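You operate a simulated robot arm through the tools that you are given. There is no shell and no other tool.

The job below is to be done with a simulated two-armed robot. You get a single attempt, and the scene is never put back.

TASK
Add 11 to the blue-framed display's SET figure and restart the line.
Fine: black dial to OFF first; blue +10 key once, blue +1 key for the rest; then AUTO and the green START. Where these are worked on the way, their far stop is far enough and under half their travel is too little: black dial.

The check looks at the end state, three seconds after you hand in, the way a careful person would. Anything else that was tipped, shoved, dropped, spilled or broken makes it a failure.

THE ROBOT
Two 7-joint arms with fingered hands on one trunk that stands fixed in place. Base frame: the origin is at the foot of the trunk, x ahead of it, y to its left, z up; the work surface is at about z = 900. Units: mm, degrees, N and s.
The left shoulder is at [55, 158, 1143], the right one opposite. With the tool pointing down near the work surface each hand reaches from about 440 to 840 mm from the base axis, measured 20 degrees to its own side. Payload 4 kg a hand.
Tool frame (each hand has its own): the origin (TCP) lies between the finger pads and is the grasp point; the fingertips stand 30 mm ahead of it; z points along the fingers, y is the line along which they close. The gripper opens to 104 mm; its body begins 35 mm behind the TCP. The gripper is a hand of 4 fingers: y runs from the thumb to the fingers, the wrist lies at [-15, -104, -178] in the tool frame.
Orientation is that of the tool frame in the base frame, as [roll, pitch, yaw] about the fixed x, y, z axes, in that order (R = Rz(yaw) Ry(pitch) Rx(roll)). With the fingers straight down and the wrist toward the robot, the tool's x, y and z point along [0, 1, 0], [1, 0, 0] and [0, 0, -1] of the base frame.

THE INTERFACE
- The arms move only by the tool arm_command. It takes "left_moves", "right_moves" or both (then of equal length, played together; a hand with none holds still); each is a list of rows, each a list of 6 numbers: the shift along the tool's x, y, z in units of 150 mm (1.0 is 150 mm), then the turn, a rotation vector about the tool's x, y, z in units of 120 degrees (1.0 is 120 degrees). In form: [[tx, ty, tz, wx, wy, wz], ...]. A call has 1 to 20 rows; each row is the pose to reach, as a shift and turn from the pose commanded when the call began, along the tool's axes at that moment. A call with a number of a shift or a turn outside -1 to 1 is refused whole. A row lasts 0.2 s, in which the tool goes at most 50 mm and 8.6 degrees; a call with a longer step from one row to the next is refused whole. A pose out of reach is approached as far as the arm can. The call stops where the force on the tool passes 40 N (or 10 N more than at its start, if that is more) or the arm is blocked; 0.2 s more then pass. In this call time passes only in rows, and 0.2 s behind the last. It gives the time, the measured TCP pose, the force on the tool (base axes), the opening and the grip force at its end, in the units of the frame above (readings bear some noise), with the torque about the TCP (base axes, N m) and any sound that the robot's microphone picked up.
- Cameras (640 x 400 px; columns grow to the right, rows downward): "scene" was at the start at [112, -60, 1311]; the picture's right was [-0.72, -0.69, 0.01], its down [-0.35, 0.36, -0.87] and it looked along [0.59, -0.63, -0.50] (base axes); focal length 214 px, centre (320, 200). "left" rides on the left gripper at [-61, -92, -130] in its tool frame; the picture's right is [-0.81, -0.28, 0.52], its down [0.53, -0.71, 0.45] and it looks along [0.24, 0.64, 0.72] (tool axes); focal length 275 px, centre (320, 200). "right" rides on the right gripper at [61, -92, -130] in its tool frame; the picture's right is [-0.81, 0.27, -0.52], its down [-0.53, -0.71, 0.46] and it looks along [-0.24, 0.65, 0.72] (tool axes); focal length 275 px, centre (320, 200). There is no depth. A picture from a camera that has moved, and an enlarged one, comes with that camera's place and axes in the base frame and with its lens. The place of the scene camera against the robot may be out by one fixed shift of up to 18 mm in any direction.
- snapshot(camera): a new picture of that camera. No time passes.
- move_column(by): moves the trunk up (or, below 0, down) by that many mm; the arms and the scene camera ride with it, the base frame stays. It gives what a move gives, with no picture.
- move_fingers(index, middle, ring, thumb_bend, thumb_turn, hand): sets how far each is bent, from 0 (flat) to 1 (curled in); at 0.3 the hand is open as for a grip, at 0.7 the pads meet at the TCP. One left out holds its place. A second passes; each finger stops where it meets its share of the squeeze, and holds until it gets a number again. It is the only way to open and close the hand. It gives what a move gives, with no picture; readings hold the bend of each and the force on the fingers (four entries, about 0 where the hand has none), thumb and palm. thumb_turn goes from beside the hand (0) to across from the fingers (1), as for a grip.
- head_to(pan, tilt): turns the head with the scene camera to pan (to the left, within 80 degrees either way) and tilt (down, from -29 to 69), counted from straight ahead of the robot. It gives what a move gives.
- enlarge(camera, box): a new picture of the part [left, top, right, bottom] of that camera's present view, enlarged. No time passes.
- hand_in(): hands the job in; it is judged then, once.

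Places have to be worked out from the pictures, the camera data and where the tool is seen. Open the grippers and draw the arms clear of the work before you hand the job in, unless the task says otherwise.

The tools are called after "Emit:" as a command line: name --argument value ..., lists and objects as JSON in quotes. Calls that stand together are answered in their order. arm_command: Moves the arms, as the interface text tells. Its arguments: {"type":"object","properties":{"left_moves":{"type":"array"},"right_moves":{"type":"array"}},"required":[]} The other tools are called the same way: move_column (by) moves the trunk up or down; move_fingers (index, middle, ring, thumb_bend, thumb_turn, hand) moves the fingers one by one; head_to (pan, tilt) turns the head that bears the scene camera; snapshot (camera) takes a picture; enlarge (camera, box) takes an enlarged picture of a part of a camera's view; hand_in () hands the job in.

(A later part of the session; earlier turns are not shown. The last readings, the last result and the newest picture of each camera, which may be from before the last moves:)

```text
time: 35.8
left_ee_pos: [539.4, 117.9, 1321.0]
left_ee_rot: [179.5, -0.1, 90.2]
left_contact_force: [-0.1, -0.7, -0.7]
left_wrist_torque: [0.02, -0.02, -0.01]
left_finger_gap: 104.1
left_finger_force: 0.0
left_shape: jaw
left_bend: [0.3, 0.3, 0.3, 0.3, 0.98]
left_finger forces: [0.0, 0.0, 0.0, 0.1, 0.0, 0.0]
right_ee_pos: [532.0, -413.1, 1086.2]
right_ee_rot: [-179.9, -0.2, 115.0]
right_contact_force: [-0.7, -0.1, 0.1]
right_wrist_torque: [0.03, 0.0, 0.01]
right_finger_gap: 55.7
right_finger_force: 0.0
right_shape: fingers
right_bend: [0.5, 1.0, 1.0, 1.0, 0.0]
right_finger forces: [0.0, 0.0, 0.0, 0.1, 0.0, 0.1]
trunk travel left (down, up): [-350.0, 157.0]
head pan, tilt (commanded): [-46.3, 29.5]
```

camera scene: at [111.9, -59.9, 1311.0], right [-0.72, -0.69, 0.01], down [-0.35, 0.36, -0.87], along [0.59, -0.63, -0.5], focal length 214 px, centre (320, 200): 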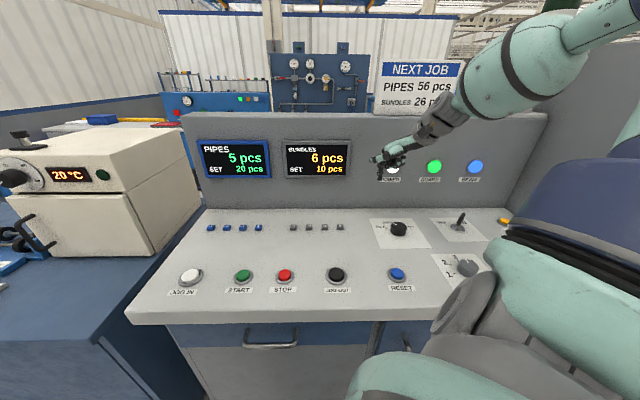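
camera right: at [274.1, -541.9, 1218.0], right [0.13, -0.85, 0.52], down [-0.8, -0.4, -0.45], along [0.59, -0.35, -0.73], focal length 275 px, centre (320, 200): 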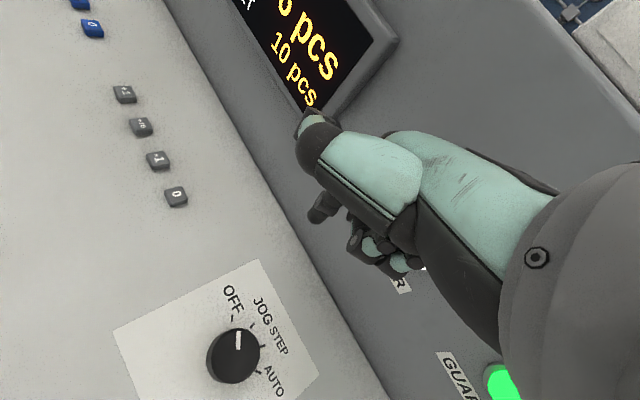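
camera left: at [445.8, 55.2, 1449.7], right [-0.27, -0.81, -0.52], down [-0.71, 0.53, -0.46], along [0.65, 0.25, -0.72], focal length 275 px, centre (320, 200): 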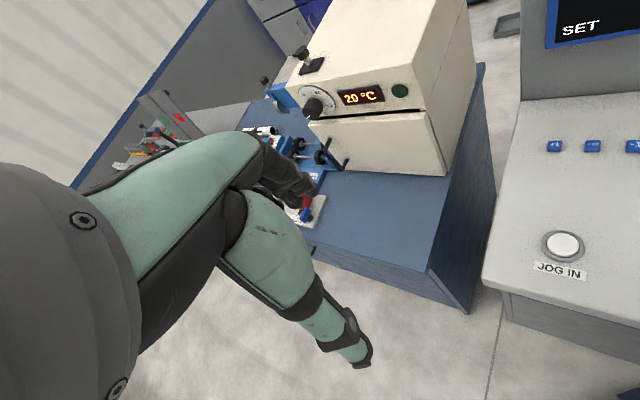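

Reached again. I move on to (625, -310) at yaw 125 and lower to about 1040.

Emit:
arm_command --right_moves '[[0.07, 0.17, 0.06, 0, 0, -0.03], [0.14, 0.34, 0.12, 0, 0, -0.06], [0.21, 0.51, 0.18, 0, 0, -0.083], [0.28, 0.68, 0.24, 0, 0, -0.083], [0.36, 0.852, 0.3, 0, 0, -0.083], [0.36, 0.852, 0.3, 0, 0, -0.083]]'

Emit:
snapshot --camera "right"

Emit:
snapshot --camera "scene"

Emit:
snapshot --camera "left"

```text
time: 37.2
left_ee_pos: [537.6, 117.4, 1321.5]
left_ee_rot: [179.3, -0.1, 90.2]
left_contact_force: [-0.7, 0.1, 0.4]
left_wrist_torque: [0.03, -0.02, 0.05]
left_finger_gap: 103.8
left_finger_force: 0.0
left_shape: jaw
left_bend: [0.3, 0.3, 0.3, 0.3, 0.98]
left_finger forces: [0.1, 0.0, 0.0, 0.0, 0.1, 0.0]
right_ee_pos: [621.8, -310.1, 1040.3]
right_ee_rot: [179.9, -0.2, 125.0]
right_contact_force: [0.1, -0.6, -0.3]
right_wrist_torque: [-0.01, -0.02, 0.02]
right_finger_gap: 55.6
right_finger_force: 0.1
right_shape: fingers
right_bend: [0.5, 1.0, 1.0, 1.0, 0.0]
right_finger forces: [0.1, 0.0, 0.0, 0.1, 0.0, 0.0]
trunk travel left (down, up): [-350.0, 157.0]
head pan, tilt (commanded): [-46.3, 29.5]
```

```text
taken
camera right: at [512.3, -310.6, 1171.8], right [0.69, -0.51, 0.52], down [-0.28, -0.84, -0.46], along [0.67, 0.17, -0.73], focal length 275 px, centre (320, 200)
```

right: 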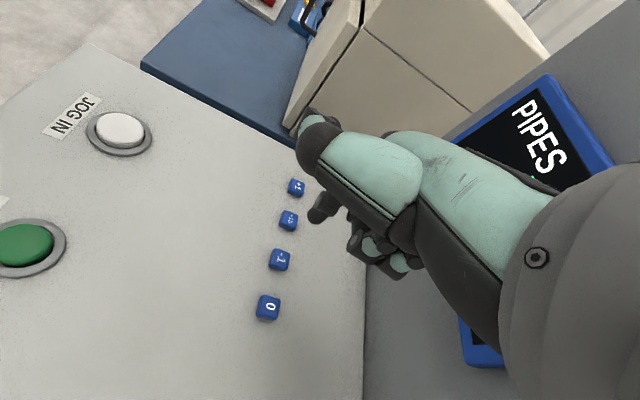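

```text
taken
camera scene: at [111.4, -60.1, 1311.1], right [-0.72, -0.69, 0.01], down [-0.35, 0.36, -0.87], along [0.6, -0.63, -0.5], focal length 214 px, centre (320, 200)
```

scene: 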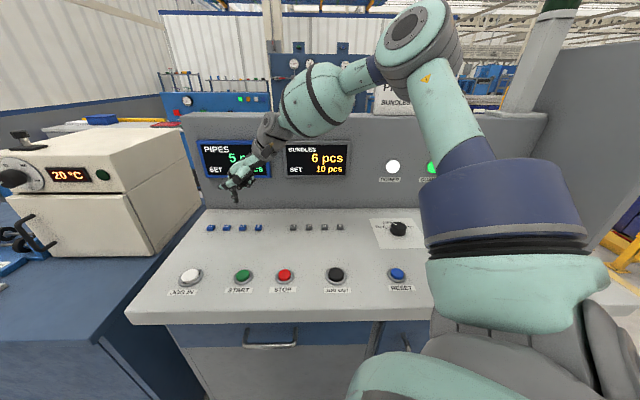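

```text
taken
camera left: at [443.0, 55.8, 1450.7], right [-0.27, -0.81, -0.52], down [-0.71, 0.53, -0.46], along [0.65, 0.25, -0.72], focal length 275 px, centre (320, 200)
```

left: 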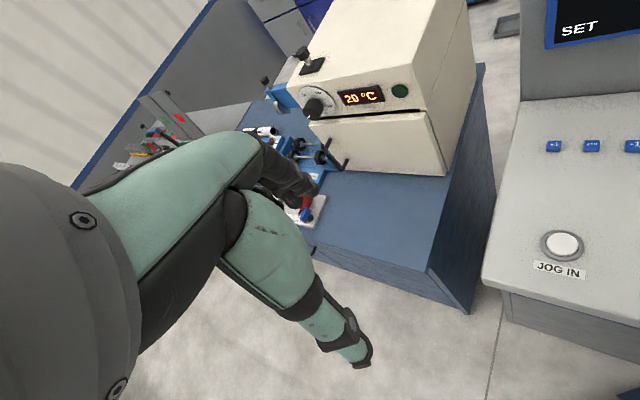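

All four blue keys and the index tip are in the hand camera's view. I enlarge that region to measure the key positions.

Emit:
enlarge --camera "right" --box '[230, 160, 350, 335]'

Emit:
enlarge --camera "right" --box '[270, 165, 350, 235]'

Emit:
enlarge --camera "scene" --box '[190, 130, 300, 240]'

```text
2.29 times, centred on (290, 248) of right
camera zoom: at [512.3, -310.6, 1171.8], right [0.69, -0.51, 0.52], down [-0.28, -0.84, -0.46], along [0.67, 0.17, -0.73], focal length 629 px, centre (389, 91)
```

zoom: 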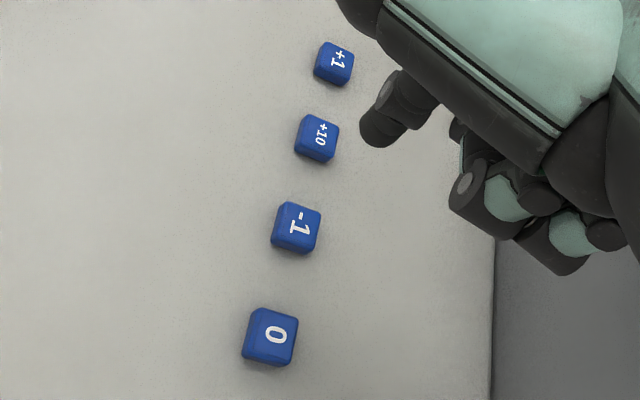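

```text
5.71 times, centred on (310, 200) of right
camera zoom: at [512.3, -310.6, 1171.8], right [0.69, -0.51, 0.52], down [-0.28, -0.84, -0.46], along [0.67, 0.17, -0.73], focal length 1573 px, centre (377, 200)
```

zoom: 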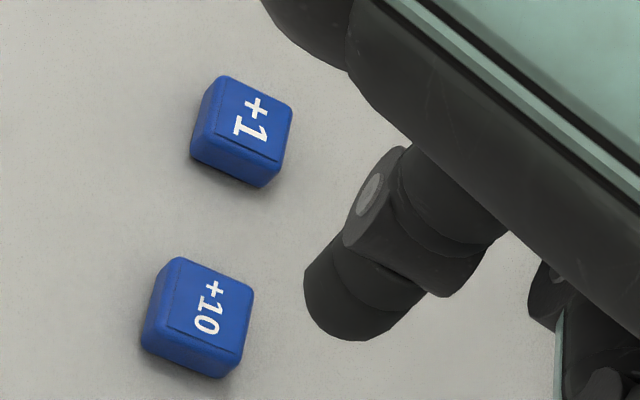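

```text
3.64 times, centred on (245, 185) of scene
camera zoom: at [111.4, -60.1, 1311.1], right [-0.72, -0.69, 0.01], down [-0.35, 0.36, -0.87], along [0.6, -0.63, -0.5], focal length 780 px, centre (593, 254)
```

zoom: 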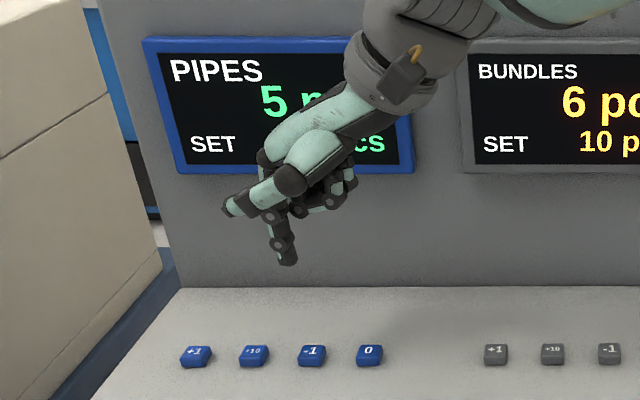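

The keys come out at +1 (731, -221), +10 (696, -256), -1 (660, -291) and 0 (625, -326), evenly 50 mm apart at z ≈ 912. I bring the index tip over +10, about 25 mm above it.

Emit:
arm_command --right_moves '[[-0.005, 0.12, 0.12, 0, 0, 0], [-0.01, 0.25, 0.25, 0, 0, 0], [-0.017, 0.384, 0.36, 0, 0, 0], [-0.017, 0.384, 0.44, 0, 0, 0], [-0.017, 0.384, 0.44, 0, 0, 0]]'

Emit:
enlarge --camera "right" --box '[230, 150, 390, 270]'

Emit:
enlarge --camera "scene" --box '[190, 150, 290, 250]'

```text
time: 38.4
left_ee_pos: [538.4, 118.3, 1320.3]
left_ee_rot: [179.3, 0.0, 90.0]
left_contact_force: [0.1, 0.2, -0.5]
left_wrist_torque: [-0.01, -0.01, 0.01]
left_finger_gap: 103.9
left_finger_force: 0.0
left_shape: jaw
left_bend: [0.3, 0.3, 0.3, 0.3, 0.98]
left_finger forces: [0.0, 0.0, 0.1, 0.0, 0.0, 0.0]
right_ee_pos: [671.4, -276.8, 975.0]
right_ee_rot: [-179.9, -0.2, 124.8]
right_contact_force: [-0.2, 0.6, 0.0]
right_wrist_torque: [-0.01, 0.02, 0.01]
right_finger_gap: 55.6
right_finger_force: 0.0
right_shape: fingers
right_bend: [0.5, 1.0, 1.0, 1.0, 0.0]
right_finger forces: [0.0, 0.1, 0.0, 0.1, 0.0, 0.0]
trunk travel left (down, up): [-350.0, 157.0]
head pan, tilt (commanded): [-46.3, 29.5]
```

```text
3.33 times, centred on (310, 210) of right
camera zoom: at [561.4, -280.1, 1106.1], right [0.69, -0.51, 0.51], down [-0.28, -0.84, -0.46], along [0.67, 0.17, -0.73], focal length 918 px, centre (353, 167)
```

zoom: 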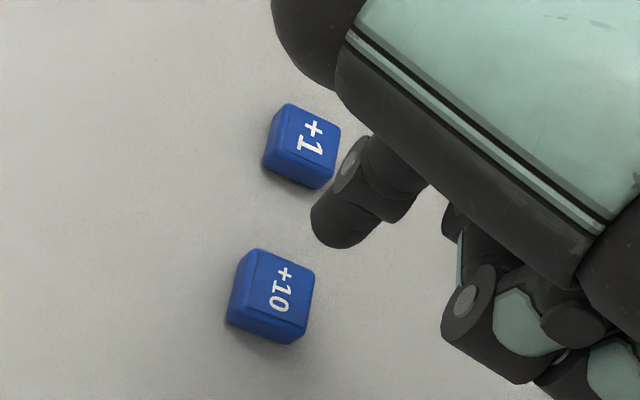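

```text
4.00 times, centred on (240, 200) of scene
camera zoom: at [112.0, -59.8, 1311.0], right [-0.72, -0.69, 0.01], down [-0.35, 0.36, -0.87], along [0.59, -0.63, -0.5], focal length 858 px, centre (640, 200)
```

zoom: 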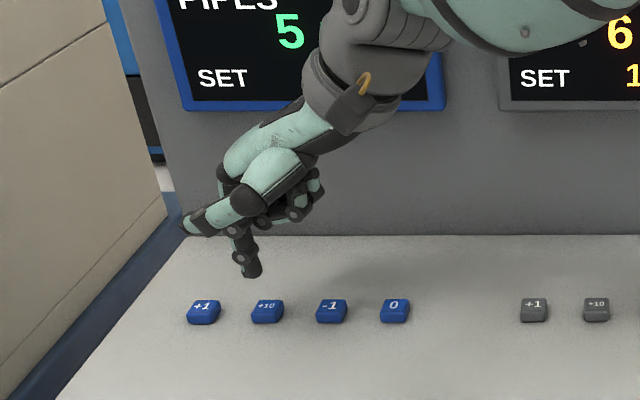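

The tip hangs about 26 mm over the key, roughly 3–5 mm too far left. I correct that and descend 18 mm, then check the alignment up close.

Emit:
arm_command --right_moves '[[-0.004, -0.027, 0.04, 0, 0, 0], [-0.004, -0.027, 0.08, 0, 0, 0], [-0.004, -0.027, 0.12, 0, 0, 0], [-0.004, -0.027, 0.12, 0, 0, 0]]'

Emit:
enlarge --camera "right" --box '[230, 150, 390, 270]'

Emit:
enlarge --camera "scene" --box '[200, 190, 280, 250]'

```text
time: 39.4
left_ee_pos: [538.1, 118.3, 1319.8]
left_ee_rot: [179.3, 0.0, 90.1]
left_contact_force: [0.2, -0.4, 0.2]
left_wrist_torque: [-0.01, 0.02, 0.01]
left_finger_gap: 104.0
left_finger_force: 0.1
left_shape: jaw
left_bend: [0.3, 0.3, 0.3, 0.3, 0.98]
left_finger forces: [0.0, 0.0, 0.1, 0.0, 0.1, 0.0]
right_ee_pos: [667.9, -281.5, 957.6]
right_ee_rot: [-179.9, -0.2, 124.9]
right_contact_force: [0.0, 0.2, 0.1]
right_wrist_torque: [0.01, 0.0, 0.01]
right_finger_gap: 55.4
right_finger_force: 0.0
right_shape: fingers
right_bend: [0.5, 1.0, 1.0, 1.0, 0.0]
right_finger forces: [0.0, 0.1, 0.0, 0.0, 0.0, 0.0]
trunk travel left (down, up): [-350.0, 157.0]
head pan, tilt (commanded): [-46.3, 29.5]
```

```text
3.33 times, centred on (310, 210) of right
camera zoom: at [558.2, -282.7, 1087.9], right [0.69, -0.51, 0.51], down [-0.28, -0.84, -0.46], along [0.67, 0.17, -0.73], focal length 918 px, centre (353, 167)
```

zoom: 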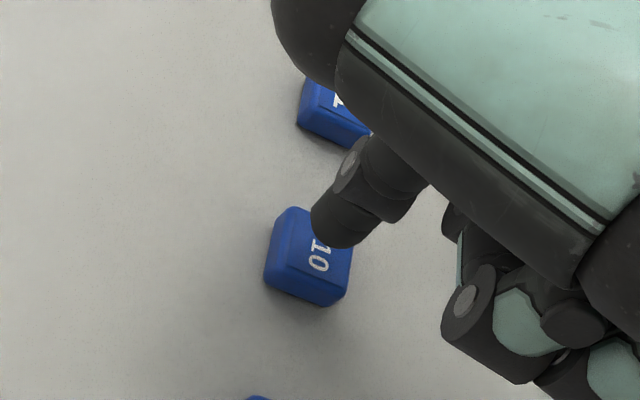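

```text
6.67 times, centred on (240, 220) of scene
camera zoom: at [112.3, -59.9, 1311.0], right [-0.72, -0.69, 0.01], down [-0.35, 0.36, -0.87], along [0.59, -0.63, -0.5], focal length 1430 px, centre (853, 67)
```

zoom: 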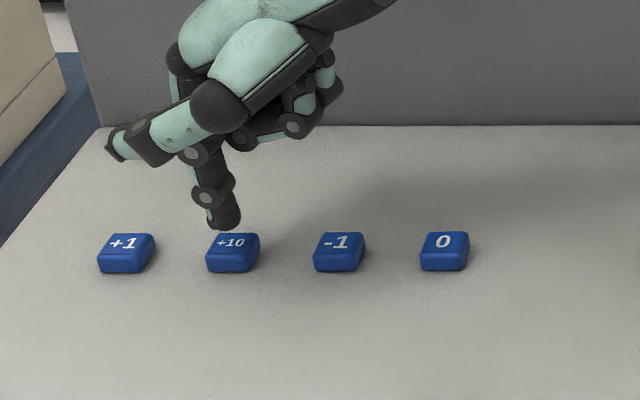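

The tip is within about 2 mm of the centre of +10 and some 8 mm above it. I lower by 8 mm and read the force.

Emit:
arm_command --right_moves '[[0, 0, 0.027, 0, 0, 0], [0, 0, 0.053, 0, 0, 0]]'

```text
time: 40.0
left_ee_pos: [539.1, 117.4, 1320.5]
left_ee_rot: [179.3, 0.1, 90.1]
left_contact_force: [0.1, 0.5, 0.1]
left_wrist_torque: [0.0, -0.03, 0.03]
left_finger_gap: 104.0
left_finger_force: 0.1
left_shape: jaw
left_bend: [0.3, 0.3, 0.3, 0.3, 0.98]
left_finger forces: [0.0, 0.1, 0.1, 0.0, 0.0, 0.0]
right_ee_pos: [668.2, -281.2, 949.2]
right_ee_rot: [180.0, -0.2, 124.8]
right_contact_force: [-0.1, 0.7, 0.1]
right_wrist_torque: [-0.03, -0.01, 0.01]
right_finger_gap: 55.3
right_finger_force: 0.1
right_shape: fingers
right_bend: [0.5, 1.0, 1.0, 1.0, 0.0]
right_finger forces: [0.0, 0.0, 0.0, 0.0, 0.0, 0.1]
trunk travel left (down, up): [-350.0, 157.0]
head pan, tilt (commanded): [-46.3, 29.5]
```

There is no contact yet at z = 949. I lower 3 mm more.

Emit:
arm_command --right_moves '[[0, 0, 0.01, 0, 0, 0], [0, 0, 0.02, 0, 0, 0]]'

```text
time: 40.6
left_ee_pos: [537.8, 117.8, 1321.3]
left_ee_rot: [179.4, -0.1, 90.2]
left_contact_force: [-0.4, 0.5, 0.0]
left_wrist_torque: [0.05, -0.01, 0.0]
left_finger_gap: 103.8
left_finger_force: 0.0
left_shape: jaw
left_bend: [0.3, 0.3, 0.3, 0.3, 0.98]
left_finger forces: [0.0, 0.0, 0.0, 0.0, 0.0, 0.0]
right_ee_pos: [667.9, -281.6, 944.4]
right_ee_rot: [-179.9, -0.2, 124.9]
right_contact_force: [-0.3, 0.0, -0.3]
right_wrist_torque: [0.02, -0.02, 0.02]
right_finger_gap: 55.4
right_finger_force: 0.0
right_shape: fingers
right_bend: [0.5, 1.0, 1.0, 1.0, 0.0]
right_finger forces: [0.0, 0.0, 0.0, 0.1, 0.0, 0.0]
trunk travel left (down, up): [-350.0, 157.0]
head pan, tilt (commanded): [-46.3, 29.5]
```

Still no contact force at z ≈ 945. I look closely from both cameras before going on.

Emit:
enlarge --camera "scene" --box '[210, 200, 260, 240]'

Emit:
enlarge --camera "right" --box '[270, 170, 360, 240]'

```text
10.00 times, centred on (235, 220) of scene
camera zoom: at [112.4, -60.0, 1311.0], right [-0.72, -0.69, 0.01], down [-0.35, 0.36, -0.87], along [0.59, -0.63, -0.5], focal length 2145 px, centre (1170, 0)
```

zoom: 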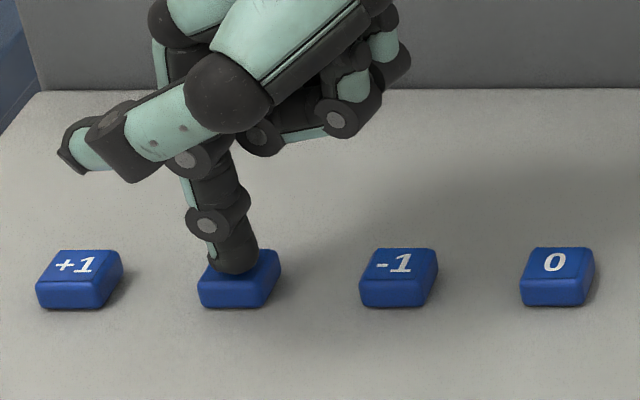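

```text
5.71 times, centred on (315, 205) of right
camera zoom: at [559.1, -283.1, 1076.5], right [0.69, -0.51, 0.51], down [-0.28, -0.84, -0.46], along [0.67, 0.17, -0.73], focal length 1573 px, centre (349, 171)
```

zoom: 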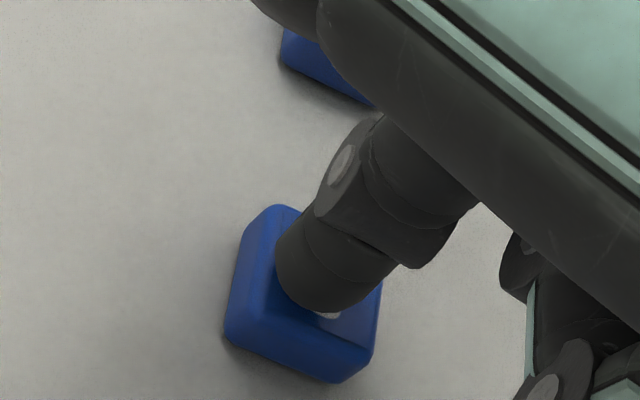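

The tip covers the +10 key and is about to touch it. I press on in a small step.

Emit:
arm_command --right_moves '[[0, 0, 0.01, 0, 0, 0], [0, 0, 0.02, 0, 0, 0]]'

```text
time: 41.2
left_ee_pos: [536.9, 117.8, 1320.4]
left_ee_rot: [179.3, 0.1, 90.1]
left_contact_force: [-0.5, 0.6, 0.1]
left_wrist_torque: [0.0, -0.01, -0.01]
left_finger_gap: 104.1
left_finger_force: 0.1
left_shape: jaw
left_bend: [0.3, 0.3, 0.3, 0.3, 0.98]
left_finger forces: [0.1, 0.1, 0.0, 0.0, 0.0, 0.1]
right_ee_pos: [668.7, -280.2, 943.6]
right_ee_rot: [-180.0, -0.3, 125.0]
right_contact_force: [-0.1, -0.7, 0.8]
right_wrist_torque: [0.05, -0.04, -0.01]
right_finger_gap: 55.6
right_finger_force: 0.9
right_shape: fingers
right_bend: [0.5, 1.0, 1.0, 1.0, 0.0]
right_finger forces: [1.2, 0.0, 0.1, 0.0, 0.1, 0.0]
trunk travel left (down, up): [-350.0, 157.0]
head pan, tilt (commanded): [-46.3, 29.5]
```

Contact is made, with 1.2 N on the index at z ≈ 943. I press 3 mm further.

Emit:
arm_command --right_moves '[[0, 0, 0.01, 0, 0, 0], [0, 0, 0.02, 0, 0, 0]]'

Emit:
enlarge --camera "scene" --box '[190, 130, 290, 240]'

```text
time: 41.8
left_ee_pos: [537.3, 118.7, 1320.7]
left_ee_rot: [179.3, 0.0, 90.1]
left_contact_force: [-0.9, 0.4, 0.2]
left_wrist_torque: [0.01, -0.01, 0.02]
left_finger_gap: 103.7
left_finger_force: 0.1
left_shape: jaw
left_bend: [0.3, 0.3, 0.3, 0.3, 0.98]
left_finger forces: [0.0, 0.0, 0.1, 0.1, 0.1, 0.0]
right_ee_pos: [667.6, -281.3, 940.6]
right_ee_rot: [180.0, -0.2, 124.9]
right_contact_force: [0.8, -1.2, 2.9]
right_wrist_torque: [0.01, -0.08, -0.04]
right_finger_gap: 55.9
right_finger_force: 1.4
right_shape: fingers
right_bend: [0.5, 1.0, 1.0, 1.0, 0.0]
right_finger forces: [2.9, 0.0, 0.0, 0.0, 0.0, 0.0]
trunk travel left (down, up): [-350.0, 157.0]
head pan, tilt (commanded): [-46.3, 29.5]
heard: click
```

```text
3.64 times, centred on (240, 185) of scene
camera zoom: at [112.0, -60.0, 1311.0], right [-0.72, -0.69, 0.01], down [-0.35, 0.36, -0.87], along [0.59, -0.63, -0.5], focal length 780 px, centre (611, 254)
```

zoom: 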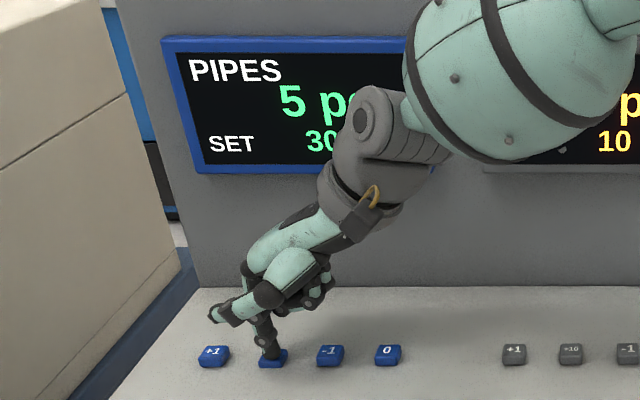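

I heard a click and SET shows 30. I lift the finger straight up 27 mm.

Emit:
arm_command --right_moves '[[0, 0, -0.08, 0, 0, 0], [0, 0, -0.18, 0, 0, 0], [0, 0, -0.18, 0, 0, 0]]'

Emit:
enlarge --camera "scene" --box '[190, 130, 290, 240]'

```text
time: 42.6
left_ee_pos: [538.6, 117.1, 1320.7]
left_ee_rot: [179.3, -0.1, 90.1]
left_contact_force: [-0.6, -0.1, 0.1]
left_wrist_torque: [-0.01, 0.01, 0.02]
left_finger_gap: 104.0
left_finger_force: 0.1
left_shape: jaw
left_bend: [0.3, 0.3, 0.3, 0.3, 0.98]
left_finger forces: [0.1, 0.0, 0.0, 0.0, 0.0, 0.0]
right_ee_pos: [667.9, -280.0, 966.2]
right_ee_rot: [-179.9, -0.2, 125.0]
right_contact_force: [0.8, -0.2, 0.0]
right_wrist_torque: [0.01, 0.0, 0.0]
right_finger_gap: 55.5
right_finger_force: 0.1
right_shape: fingers
right_bend: [0.5, 1.0, 1.0, 1.0, 0.0]
right_finger forces: [0.1, 0.0, 0.0, 0.0, 0.0, 0.0]
trunk travel left (down, up): [-350.0, 157.0]
head pan, tilt (commanded): [-46.3, 29.5]
```

```text
3.64 times, centred on (240, 185) of scene
camera zoom: at [112.7, -60.1, 1310.9], right [-0.72, -0.69, 0.01], down [-0.35, 0.36, -0.87], along [0.59, -0.63, -0.5], focal length 780 px, centre (611, 254)
```

zoom: 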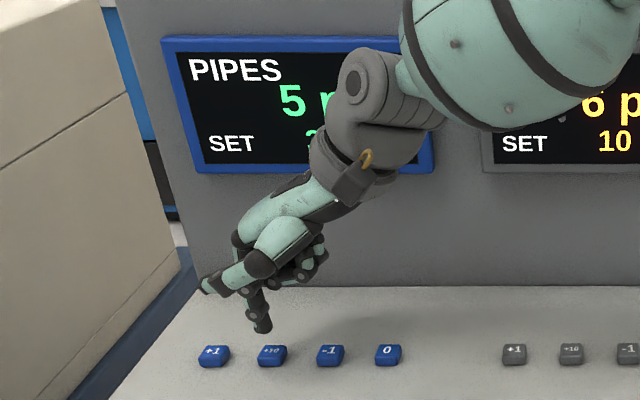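

I shift over to the +1 key, 50 mm to the left along the row, at the same height.

Emit:
arm_command --right_moves '[[0.02, 0.11, 0, 0, 0, 0], [0.04, 0.22, 0, 0, 0, 0], [0.0575, 0.329, 0, 0, 0, 0], [0.0575, 0.329, 0, 0, 0, 0]]'

Emit:
enlarge --camera "scene" --box '[190, 190, 270, 250]'

Emit:
enlarge --camera "right" --box '[230, 150, 390, 270]'

Emit:
snapshot --camera "scene"

```text
time: 43.6
left_ee_pos: [537.4, 117.7, 1320.6]
left_ee_rot: [179.3, -0.1, 90.1]
left_contact_force: [-0.8, -0.1, 0.4]
left_wrist_torque: [0.01, -0.01, 0.03]
left_finger_gap: 104.1
left_finger_force: 0.0
left_shape: jaw
left_bend: [0.3, 0.3, 0.3, 0.3, 0.98]
left_finger forces: [0.1, 0.0, 0.0, 0.0, 0.0, 0.1]
right_ee_pos: [694.3, -248.7, 969.0]
right_ee_rot: [-179.9, -0.2, 124.9]
right_contact_force: [0.4, 0.9, -0.3]
right_wrist_torque: [0.01, -0.01, -0.01]
right_finger_gap: 55.6
right_finger_force: 0.1
right_shape: fingers
right_bend: [0.5, 1.0, 1.0, 1.0, 0.0]
right_finger forces: [0.1, 0.0, 0.0, 0.1, 0.0, 0.1]
right hand out of reach, approached as far as the arm can: row 3, 4
trunk travel left (down, up): [-350.0, 157.0]
head pan, tilt (commanded): [-46.3, 29.5]
```

```text
6.67 times, centred on (230, 220) of scene
camera zoom: at [112.3, -60.0, 1311.0], right [-0.72, -0.69, 0.01], down [-0.35, 0.36, -0.87], along [0.59, -0.63, -0.5], focal length 1430 px, centre (920, 67)
```

zoom: 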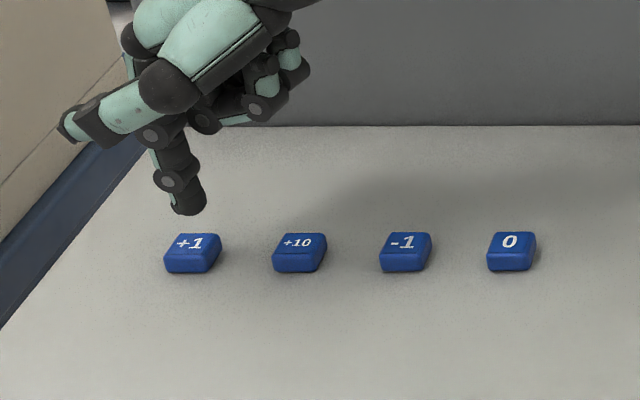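

```text
3.33 times, centred on (310, 210) of right
camera zoom: at [584.4, -249.9, 1100.1], right [0.69, -0.51, 0.51], down [-0.28, -0.84, -0.46], along [0.67, 0.17, -0.73], focal length 918 px, centre (353, 167)
```

zoom: 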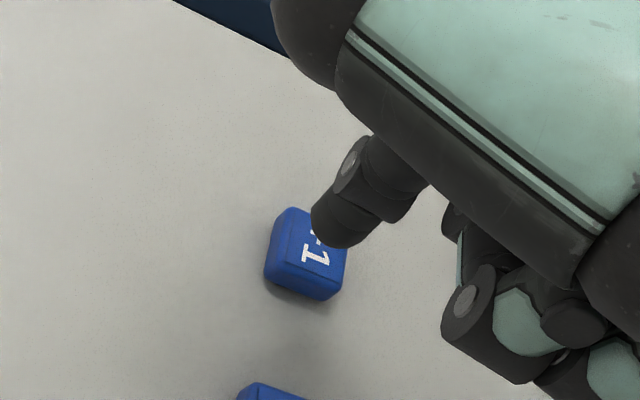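

```text
taken
camera scene: at [112.3, -60.0, 1311.0], right [-0.72, -0.69, 0.01], down [-0.35, 0.36, -0.87], along [0.59, -0.63, -0.5], focal length 214 px, centre (320, 200)
```

scene: 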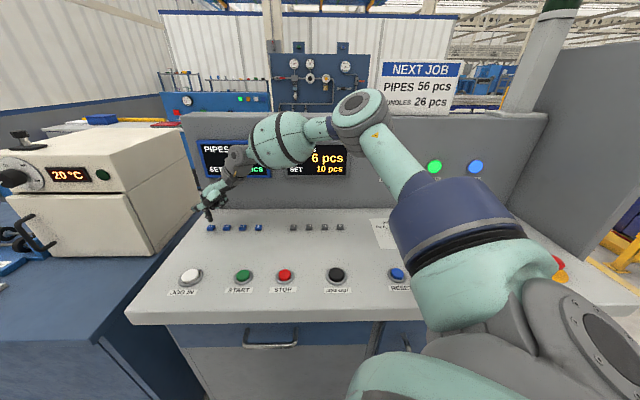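

The arm stops about 8 mm short of the +1 key in this posture. Unbending the index slightly moves its tip outward by about that much, so I set it to 0.43 and check.

Emit:
move_fingers --hand "right" --index 0.43

Emit:
enlarge --camera "scene" --box '[190, 190, 270, 250]'

Emit:
enlarge --camera "right" --box '[230, 150, 390, 270]'

```text
time: 44.6
left_ee_pos: [537.6, 117.3, 1321.5]
left_ee_rot: [179.2, -0.1, 90.1]
left_contact_force: [-0.4, 0.4, -0.6]
left_wrist_torque: [0.01, 0.01, 0.0]
left_finger_gap: 104.1
left_finger_force: 0.1
left_shape: jaw
left_bend: [0.3, 0.3, 0.3, 0.3, 0.98]
left_finger forces: [0.1, 0.1, 0.1, 0.1, 0.1, 0.0]
right_ee_pos: [695.2, -248.5, 969.8]
right_ee_rot: [-180.0, -0.2, 125.0]
right_contact_force: [0.1, 0.1, 0.4]
right_wrist_torque: [0.01, -0.02, -0.02]
right_finger_gap: 53.9
right_finger_force: 0.0
right_shape: fingers
right_bend: [0.43, 1.0, 1.0, 1.0, 0.0]
right_finger forces: [0.0, 0.1, 0.0, 0.0, 0.0, 0.1]
trunk travel left (down, up): [-350.0, 157.0]
head pan, tilt (commanded): [-46.3, 29.5]
```

```text
6.67 times, centred on (230, 220) of scene
camera zoom: at [112.3, -59.9, 1311.0], right [-0.72, -0.69, 0.01], down [-0.35, 0.36, -0.87], along [0.59, -0.63, -0.5], focal length 1430 px, centre (920, 67)
```

zoom: 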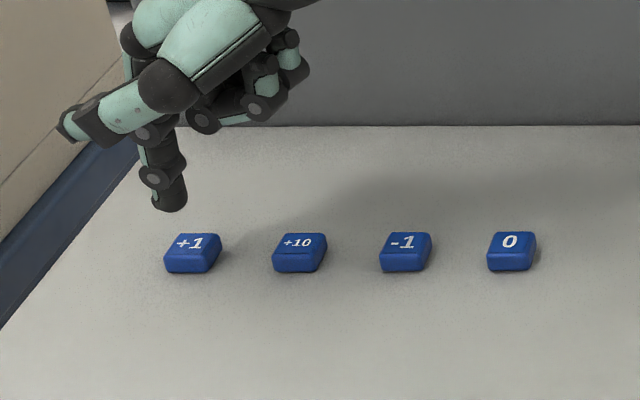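

```text
3.33 times, centred on (310, 210) of right
camera zoom: at [584.4, -249.8, 1100.3], right [0.69, -0.51, 0.51], down [-0.28, -0.84, -0.46], along [0.67, 0.17, -0.73], focal length 918 px, centre (353, 167)
```

zoom: 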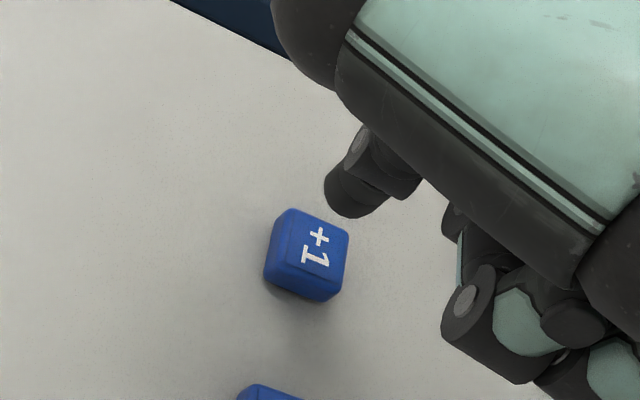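

The tip is now over the +1 key within about 3 mm. I correct by (-2.9, -1.9) mm in the tool frame and descend 16 mm.

Emit:
arm_command --right_moves '[[-0.019, -0.013, 0.035, 0, 0, 0], [-0.019, -0.013, 0.07, 0, 0, 0], [-0.019, -0.013, 0.107, 0, 0, 0], [-0.019, -0.013, 0.107, 0, 0, 0]]'

Emit:
enlarge --camera "scene" --box '[190, 200, 250, 250]'

Emit:
enlarge --camera "right" --box '[270, 170, 360, 240]'

```text
time: 45.6
left_ee_pos: [538.1, 118.7, 1319.7]
left_ee_rot: [179.3, 0.0, 90.1]
left_contact_force: [0.0, 0.8, 0.1]
left_wrist_torque: [0.02, -0.01, -0.01]
left_finger_gap: 104.0
left_finger_force: 0.1
left_shape: jaw
left_bend: [0.3, 0.3, 0.3, 0.3, 0.98]
left_finger forces: [0.0, 0.1, 0.1, 0.1, 0.0, 0.0]
right_ee_pos: [690.2, -252.1, 954.8]
right_ee_rot: [180.0, -0.2, 124.9]
right_contact_force: [-0.6, 0.2, 0.1]
right_wrist_torque: [0.03, 0.01, 0.0]
right_finger_gap: 54.1
right_finger_force: 0.0
right_shape: fingers
right_bend: [0.43, 1.0, 1.0, 1.0, 0.0]
right_finger forces: [0.0, 0.0, 0.0, 0.1, 0.0, 0.0]
right hand out of reach, approached as far as the arm can: row 3, 4
trunk travel left (down, up): [-350.0, 157.0]
head pan, tilt (commanded): [-46.3, 29.5]
```

```text
8.00 times, centred on (220, 225) of scene
camera zoom: at [112.4, -60.0, 1311.0], right [-0.72, -0.69, 0.01], down [-0.35, 0.36, -0.87], along [0.59, -0.63, -0.5], focal length 1716 px, centre (1120, 0)
```

zoom: 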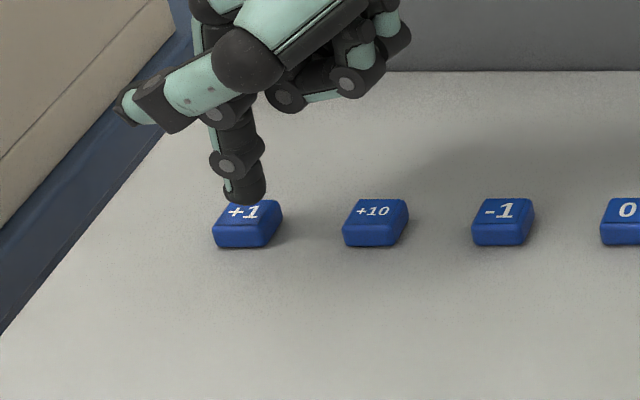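

```text
5.71 times, centred on (315, 205) of right
camera zoom: at [580.6, -254.2, 1085.5], right [0.69, -0.51, 0.51], down [-0.28, -0.84, -0.46], along [0.67, 0.17, -0.73], focal length 1573 px, centre (349, 171)
```

zoom: 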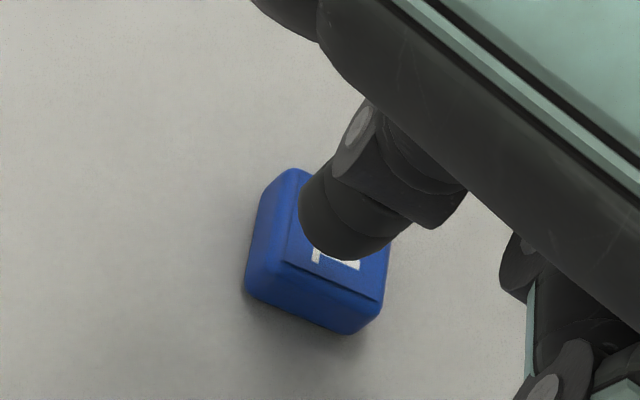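

The reach limit costs a few millimetres as the hand descends, so I extend the index slightly more, to 0.39, to keep the tip over the key centre.

Emit:
move_fingers --hand "right" --index 0.39

Emit:
arm_command --right_moves '[[0, 0, 0.027, 0, 0, 0], [0, 0, 0.053, 0, 0, 0]]'

Emit:
enlarge --camera "scene" --box '[190, 200, 250, 250]'

Emit:
enlarge --camera "right" --box '[270, 170, 360, 240]'

```text
time: 46.6
left_ee_pos: [537.8, 117.2, 1321.0]
left_ee_rot: [179.3, 0.0, 90.1]
left_contact_force: [-0.2, -0.7, 0.2]
left_wrist_torque: [-0.02, 0.02, 0.0]
left_finger_gap: 103.7
left_finger_force: 0.1
left_shape: jaw
left_bend: [0.3, 0.3, 0.3, 0.3, 0.98]
left_finger forces: [0.0, 0.0, 0.0, 0.0, 0.0, 0.0]
right_ee_pos: [691.0, -252.4, 954.5]
right_ee_rot: [179.9, -0.2, 124.9]
right_contact_force: [-0.1, -0.3, -0.7]
right_wrist_torque: [0.01, 0.03, 0.01]
right_finger_gap: 53.4
right_finger_force: 0.0
right_shape: fingers
right_bend: [0.39, 1.0, 1.0, 1.0, 0.0]
right_finger forces: [0.0, 0.0, 0.1, 0.0, 0.0, 0.0]
trunk travel left (down, up): [-350.0, 157.0]
head pan, tilt (commanded): [-46.3, 29.5]
```

```text
time: 47.2
left_ee_pos: [538.0, 117.0, 1321.2]
left_ee_rot: [179.3, 0.0, 90.0]
left_contact_force: [-0.2, 0.0, -0.9]
left_wrist_torque: [0.04, -0.01, -0.03]
left_finger_gap: 103.7
left_finger_force: 0.1
left_shape: jaw
left_bend: [0.3, 0.3, 0.3, 0.3, 0.98]
left_finger forces: [0.0, 0.1, 0.1, 0.1, 0.0, 0.1]
right_ee_pos: [687.8, -253.1, 947.9]
right_ee_rot: [180.0, -0.1, 124.9]
right_contact_force: [0.6, 0.2, -0.2]
right_wrist_torque: [0.0, 0.01, -0.02]
right_finger_gap: 53.6
right_finger_force: 0.2
right_shape: fingers
right_bend: [0.39, 1.0, 1.0, 1.0, 0.0]
right_finger forces: [0.0, 0.0, 0.0, 0.0, 0.1, 0.0]
trunk travel left (down, up): [-350.0, 157.0]
head pan, tilt (commanded): [-46.3, 29.5]
```

```text
8.00 times, centred on (220, 225) of scene
camera zoom: at [112.4, -60.0, 1311.0], right [-0.72, -0.69, 0.01], down [-0.35, 0.36, -0.87], along [0.59, -0.63, -0.5], focal length 1716 px, centre (1120, 0)
```

zoom: 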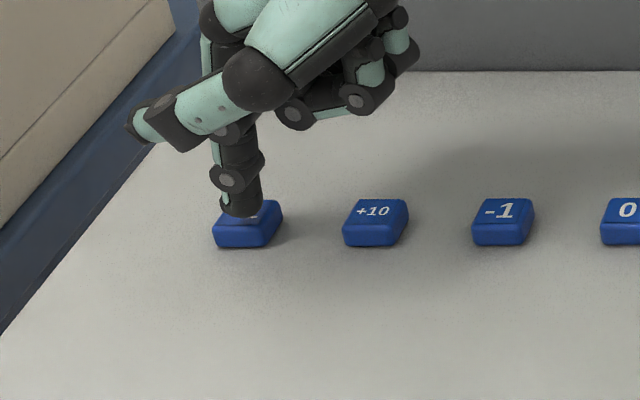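

```text
5.71 times, centred on (315, 205) of right
camera zoom: at [578.1, -255.0, 1078.6], right [0.69, -0.51, 0.51], down [-0.28, -0.84, -0.46], along [0.67, 0.17, -0.73], focal length 1573 px, centre (349, 171)
```

zoom: 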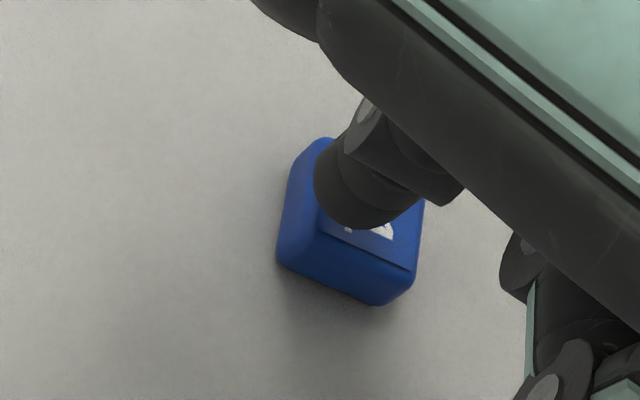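

The tip is well over the +1 key, a few millimetres above it. I go down in small steps, watching for contact.

Emit:
arm_command --right_moves '[[0, 0, 0.013, 0, 0, 0], [0, 0, 0.027, 0, 0, 0]]'

```text
time: 47.8
left_ee_pos: [537.9, 117.9, 1320.5]
left_ee_rot: [179.3, 0.0, 90.1]
left_contact_force: [0.3, 0.2, 0.2]
left_wrist_torque: [-0.03, 0.02, 0.0]
left_finger_gap: 103.7
left_finger_force: 0.0
left_shape: jaw
left_bend: [0.3, 0.3, 0.3, 0.3, 0.98]
left_finger forces: [0.1, 0.1, 0.1, 0.0, 0.0, 0.0]
right_ee_pos: [686.6, -253.3, 944.6]
right_ee_rot: [180.0, -0.2, 124.9]
right_contact_force: [0.0, -0.4, -0.3]
right_wrist_torque: [0.03, 0.01, 0.01]
right_finger_gap: 53.5
right_finger_force: 0.0
right_shape: fingers
right_bend: [0.39, 1.0, 1.0, 1.0, 0.0]
right_finger forces: [0.1, 0.1, 0.0, 0.0, 0.1, 0.0]
right hand out of reach, approached as far as the arm can: row 1, 2
trunk travel left (down, up): [-350.0, 157.0]
head pan, tilt (commanded): [-46.3, 29.5]
```

No contact yet at z = 944.6. I lower 3–4 mm more.

Emit:
arm_command --right_moves '[[0, 0, 0.013, 0, 0, 0], [0, 0, 0.027, 0, 0, 0]]'

Emit:
enlarge --camera "scene" --box '[190, 200, 250, 250]'

```text
time: 48.4
left_ee_pos: [538.7, 118.0, 1321.4]
left_ee_rot: [179.3, 0.1, 90.1]
left_contact_force: [-0.8, 0.5, 0.3]
left_wrist_torque: [-0.03, 0.02, -0.03]
left_finger_gap: 103.7
left_finger_force: 0.1
left_shape: jaw
left_bend: [0.3, 0.3, 0.3, 0.3, 0.98]
left_finger forces: [0.1, 0.0, 0.0, 0.1, 0.0, 0.1]
right_ee_pos: [685.2, -253.8, 941.2]
right_ee_rot: [-179.9, -0.2, 124.9]
right_contact_force: [0.6, -0.8, 0.8]
right_wrist_torque: [0.01, -0.04, 0.02]
right_finger_gap: 53.4
right_finger_force: 0.4
right_shape: fingers
right_bend: [0.39, 1.0, 1.0, 1.0, 0.0]
right_finger forces: [0.8, 0.1, 0.0, 0.0, 0.0, 0.1]
trunk travel left (down, up): [-350.0, 157.0]
head pan, tilt (commanded): [-46.3, 29.5]
```

```text
8.00 times, centred on (220, 225) of scene
camera zoom: at [112.3, -59.9, 1311.0], right [-0.72, -0.69, 0.01], down [-0.35, 0.36, -0.87], along [0.59, -0.63, -0.5], focal length 1716 px, centre (1120, 0)
```

zoom: 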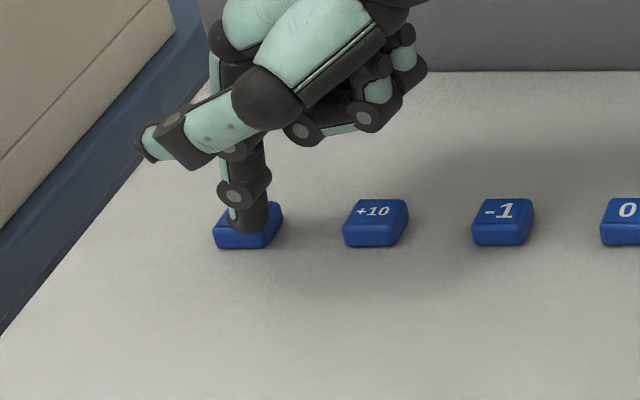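

Contact on the +1 key shows 0.8 N, and it is not clicked yet. I press 3 mm more.

Emit:
arm_command --right_moves '[[0, 0, 0.01, 0, 0, 0], [0, 0, 0.02, 0, 0, 0]]'

Emit:
enlarge --camera "scene" --box '[190, 130, 290, 240]'

```text
time: 49.0
left_ee_pos: [538.6, 117.7, 1320.6]
left_ee_rot: [179.4, 0.1, 90.1]
left_contact_force: [-0.2, 0.2, -0.5]
left_wrist_torque: [0.0, 0.01, 0.03]
left_finger_gap: 104.0
left_finger_force: 0.0
left_shape: jaw
left_bend: [0.3, 0.3, 0.3, 0.3, 0.98]
left_finger forces: [0.1, 0.0, 0.0, 0.0, 0.0, 0.0]
right_ee_pos: [684.6, -254.1, 940.7]
right_ee_rot: [179.9, -0.1, 124.9]
right_contact_force: [0.6, 0.4, 1.4]
right_wrist_torque: [0.03, -0.08, 0.0]
right_finger_gap: 53.6
right_finger_force: 1.1
right_shape: fingers
right_bend: [0.38, 1.0, 1.0, 1.0, 0.0]
right_finger forces: [1.6, 0.0, 0.0, 0.0, 0.0, 0.0]
right hand out of reach, approached as far as the arm can: row 1, 2
trunk travel left (down, up): [-350.0, 157.0]
head pan, tilt (commanded): [-46.3, 29.5]
```

```text
3.64 times, centred on (240, 185) of scene
camera zoom: at [112.2, -59.9, 1311.0], right [-0.72, -0.69, 0.01], down [-0.35, 0.36, -0.87], along [0.59, -0.63, -0.5], focal length 780 px, centre (611, 254)
```

zoom: 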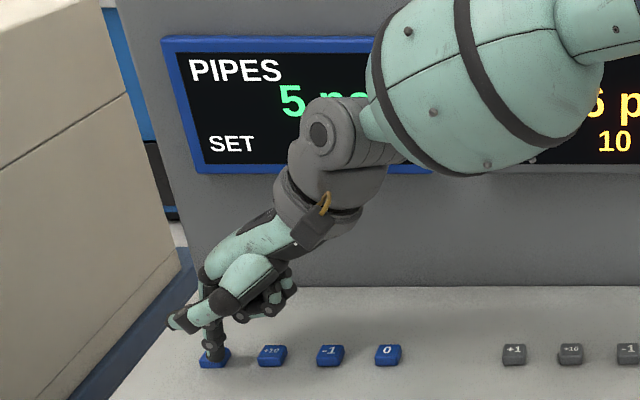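

Only 0.7 mm was gained and there was no click, with 1.6 N on the index. I press a further 4 mm.

Emit:
arm_command --right_moves '[[0, 0, 0.013, 0, 0, 0], [0, 0, 0.027, 0, 0, 0]]'

```text
time: 49.6
left_ee_pos: [537.9, 117.3, 1321.5]
left_ee_rot: [179.2, 0.0, 90.1]
left_contact_force: [0.9, -0.1, 0.0]
left_wrist_torque: [0.0, 0.04, 0.0]
left_finger_gap: 103.9
left_finger_force: 0.0
left_shape: jaw
left_bend: [0.3, 0.3, 0.3, 0.3, 0.98]
left_finger forces: [0.0, 0.0, 0.1, 0.0, 0.2, 0.0]
right_ee_pos: [683.6, -254.1, 936.1]
right_ee_rot: [179.9, -0.1, 125.0]
right_contact_force: [1.0, -0.9, 3.8]
right_wrist_torque: [0.16, -0.18, -0.04]
right_finger_gap: 53.6
right_finger_force: 2.6
right_shape: fingers
right_bend: [0.37, 1.0, 1.0, 1.0, 0.0]
right_finger forces: [4.2, 0.1, 0.1, 0.1, 0.1, 0.0]
trunk travel left (down, up): [-350.0, 157.0]
head pan, tilt (commanded): [-46.3, 29.5]
heard: click
```

A click came at 4 N, so +1 is pressed. I lift straight up and then look at the display.

Emit:
arm_command --right_moves '[[0, 0, -0.1, 0, 0, 0], [0, 0, -0.25, 0, 0, 0], [0, 0, -0.4, 0, 0, 0], [0, 0, -0.4, 0, 0, 0]]'

Emit:
snapshot --camera "scene"

Emit:
snapshot --camera "right"

```text
time: 50.6
left_ee_pos: [537.9, 117.5, 1320.9]
left_ee_rot: [179.3, 0.0, 90.1]
left_contact_force: [-0.6, -0.4, 0.2]
left_wrist_torque: [0.01, 0.0, 0.02]
left_finger_gap: 104.0
left_finger_force: 0.1
left_shape: jaw
left_bend: [0.3, 0.3, 0.3, 0.3, 0.98]
left_finger forces: [0.0, 0.0, 0.0, 0.0, 0.0, 0.0]
right_ee_pos: [684.2, -253.9, 995.1]
right_ee_rot: [-179.9, -0.2, 124.9]
right_contact_force: [-0.5, 0.7, 1.1]
right_wrist_torque: [0.03, 0.02, -0.02]
right_finger_gap: 53.4
right_finger_force: 0.0
right_shape: fingers
right_bend: [0.39, 1.0, 1.0, 1.0, 0.0]
right_finger forces: [0.1, 0.0, 0.0, 0.0, 0.0, 0.0]
trunk travel left (down, up): [-350.0, 157.0]
head pan, tilt (commanded): [-46.3, 29.5]
```

```text
taken
camera scene: at [112.8, -60.1, 1310.9], right [-0.72, -0.69, 0.01], down [-0.35, 0.36, -0.87], along [0.59, -0.63, -0.5], focal length 214 px, centre (320, 200)
```

scene: 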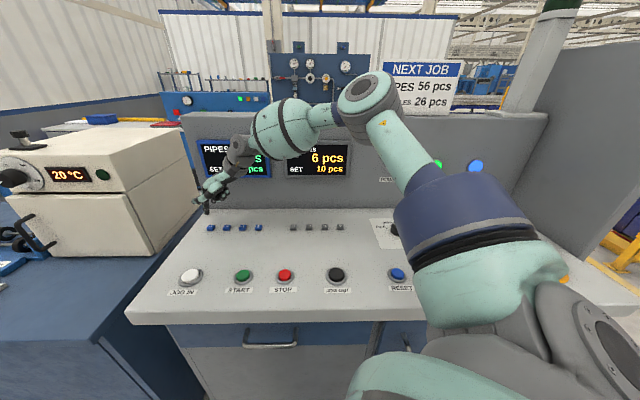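

```text
taken
camera right: at [575.1, -255.4, 1125.4], right [0.69, -0.51, 0.51], down [-0.28, -0.84, -0.46], along [0.67, 0.17, -0.73], focal length 275 px, centre (320, 200)
```

right: 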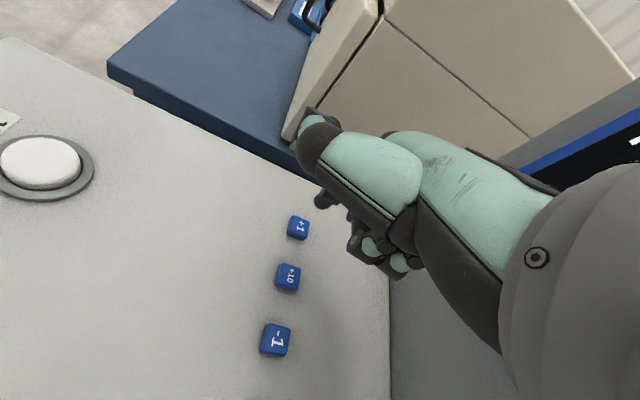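

The display is hidden by the hand. I withdraw along the row to about (625, -310, 1050) to read it.

Emit:
arm_command --right_moves '[[-0.02, -0.13, -0.1, 0, 0, 0], [-0.04, -0.27, -0.2, 0, 0, 0], [-0.06, -0.4, -0.3, 0, 0, 0], [-0.08, -0.536, -0.367, 0, 0, 0], [-0.08, -0.536, -0.367, 0, 0, 0]]'

Emit:
snapshot --camera "scene"

Emit:
enlarge --camera "scene" --box '[180, 130, 360, 240]'

```text
time: 51.8
left_ee_pos: [538.1, 117.1, 1320.1]
left_ee_rot: [179.3, 0.0, 90.1]
left_contact_force: [0.9, 0.0, -0.1]
left_wrist_torque: [-0.03, 0.01, -0.01]
left_finger_gap: 104.0
left_finger_force: 0.0
left_shape: jaw
left_bend: [0.3, 0.3, 0.3, 0.3, 0.98]
left_finger forces: [0.0, 0.0, 0.0, 0.0, 0.1, 0.1]
right_ee_pos: [624.4, -309.9, 1051.4]
right_ee_rot: [-180.0, -0.2, 124.8]
right_contact_force: [-0.1, -0.1, 0.2]
right_wrist_torque: [0.0, 0.0, -0.01]
right_finger_gap: 53.2
right_finger_force: 0.1
right_shape: fingers
right_bend: [0.39, 1.0, 1.0, 1.0, 0.0]
right_finger forces: [0.0, 0.0, 0.0, 0.0, 0.1, 0.0]
trunk travel left (down, up): [-350.0, 157.0]
head pan, tilt (commanded): [-46.3, 29.5]
```

```text
taken
camera scene: at [112.8, -59.7, 1310.9], right [-0.72, -0.69, 0.01], down [-0.35, 0.36, -0.87], along [0.59, -0.63, -0.5], focal length 214 px, centre (320, 200)
```

scene: 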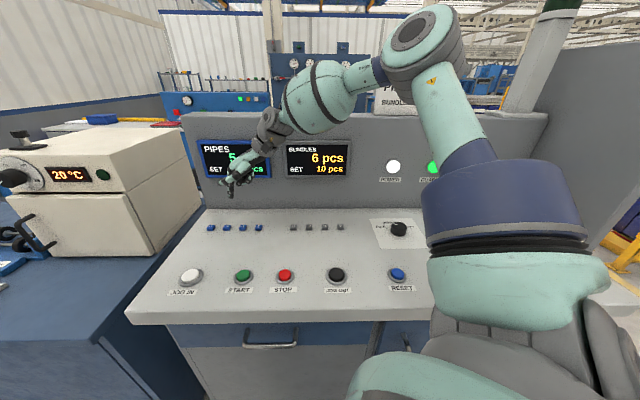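

```text
3.56 times, centred on (270, 185) of scene
camera zoom: at [112.8, -59.7, 1310.9], right [-0.72, -0.69, 0.01], down [-0.35, 0.36, -0.87], along [0.59, -0.63, -0.5], focal length 763 px, centre (498, 253)
```

zoom: 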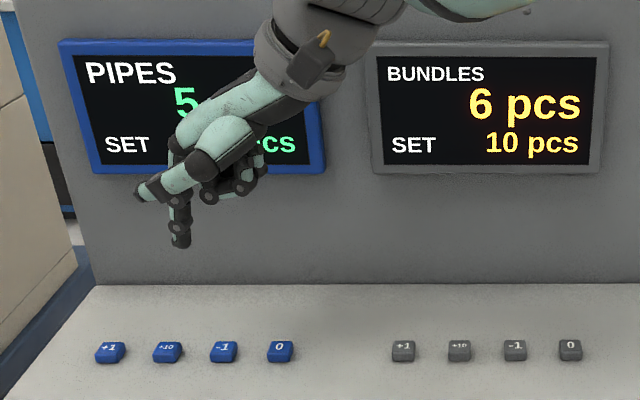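

The hand still covers the figure. I continue retracing toward (530, -412, 1087) at yaw 115, on the way back to the dial.

Emit:
arm_command --right_moves '[[-0.04, -0.18, -0.06, 0, 0, 0.01], [-0.08, -0.36, -0.12, 0, 0, 0.03], [-0.12, -0.54, -0.18, 0, 0, 0.05], [-0.16, -0.72, -0.24, 0, 0, 0.07], [-0.2, -0.903, -0.24, 0, 0, 0.083]]'

Emit:
enlarge --camera "scene" --box '[180, 130, 360, 240]'

```text
time: 53.0
left_ee_pos: [536.5, 116.5, 1320.5]
left_ee_rot: [179.3, -0.1, 90.0]
left_contact_force: [-0.4, -0.3, -0.2]
left_wrist_torque: [-0.02, -0.02, -0.01]
left_finger_gap: 103.8
left_finger_force: 0.1
left_shape: jaw
left_bend: [0.3, 0.3, 0.3, 0.3, 0.98]
left_finger forces: [0.0, 0.1, 0.1, 0.0, 0.1, 0.0]
right_ee_pos: [529.6, -411.4, 1087.4]
right_ee_rot: [180.0, -0.1, 115.0]
right_contact_force: [-0.1, 1.3, -0.7]
right_wrist_torque: [0.03, 0.02, -0.01]
right_finger_gap: 53.5
right_finger_force: 0.0
right_shape: fingers
right_bend: [0.39, 1.0, 1.0, 1.0, 0.0]
right_finger forces: [0.0, 0.1, 0.0, 0.0, 0.0, 0.1]
trunk travel left (down, up): [-350.0, 157.0]
head pan, tilt (commanded): [-46.3, 29.5]
```

```text
3.56 times, centred on (270, 185) of scene
camera zoom: at [111.3, -60.4, 1311.0], right [-0.72, -0.69, 0.01], down [-0.35, 0.36, -0.87], along [0.6, -0.63, -0.5], focal length 763 px, centre (498, 253)
```

zoom: 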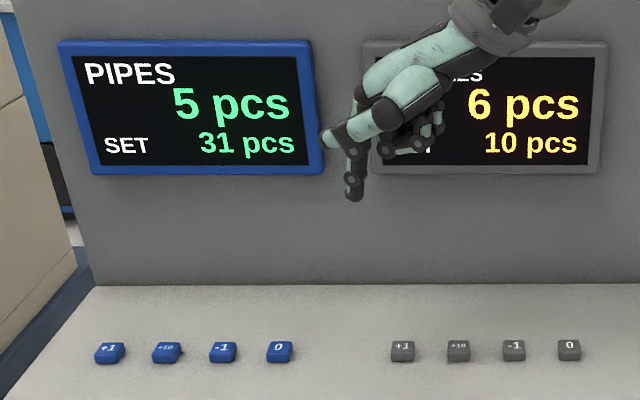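

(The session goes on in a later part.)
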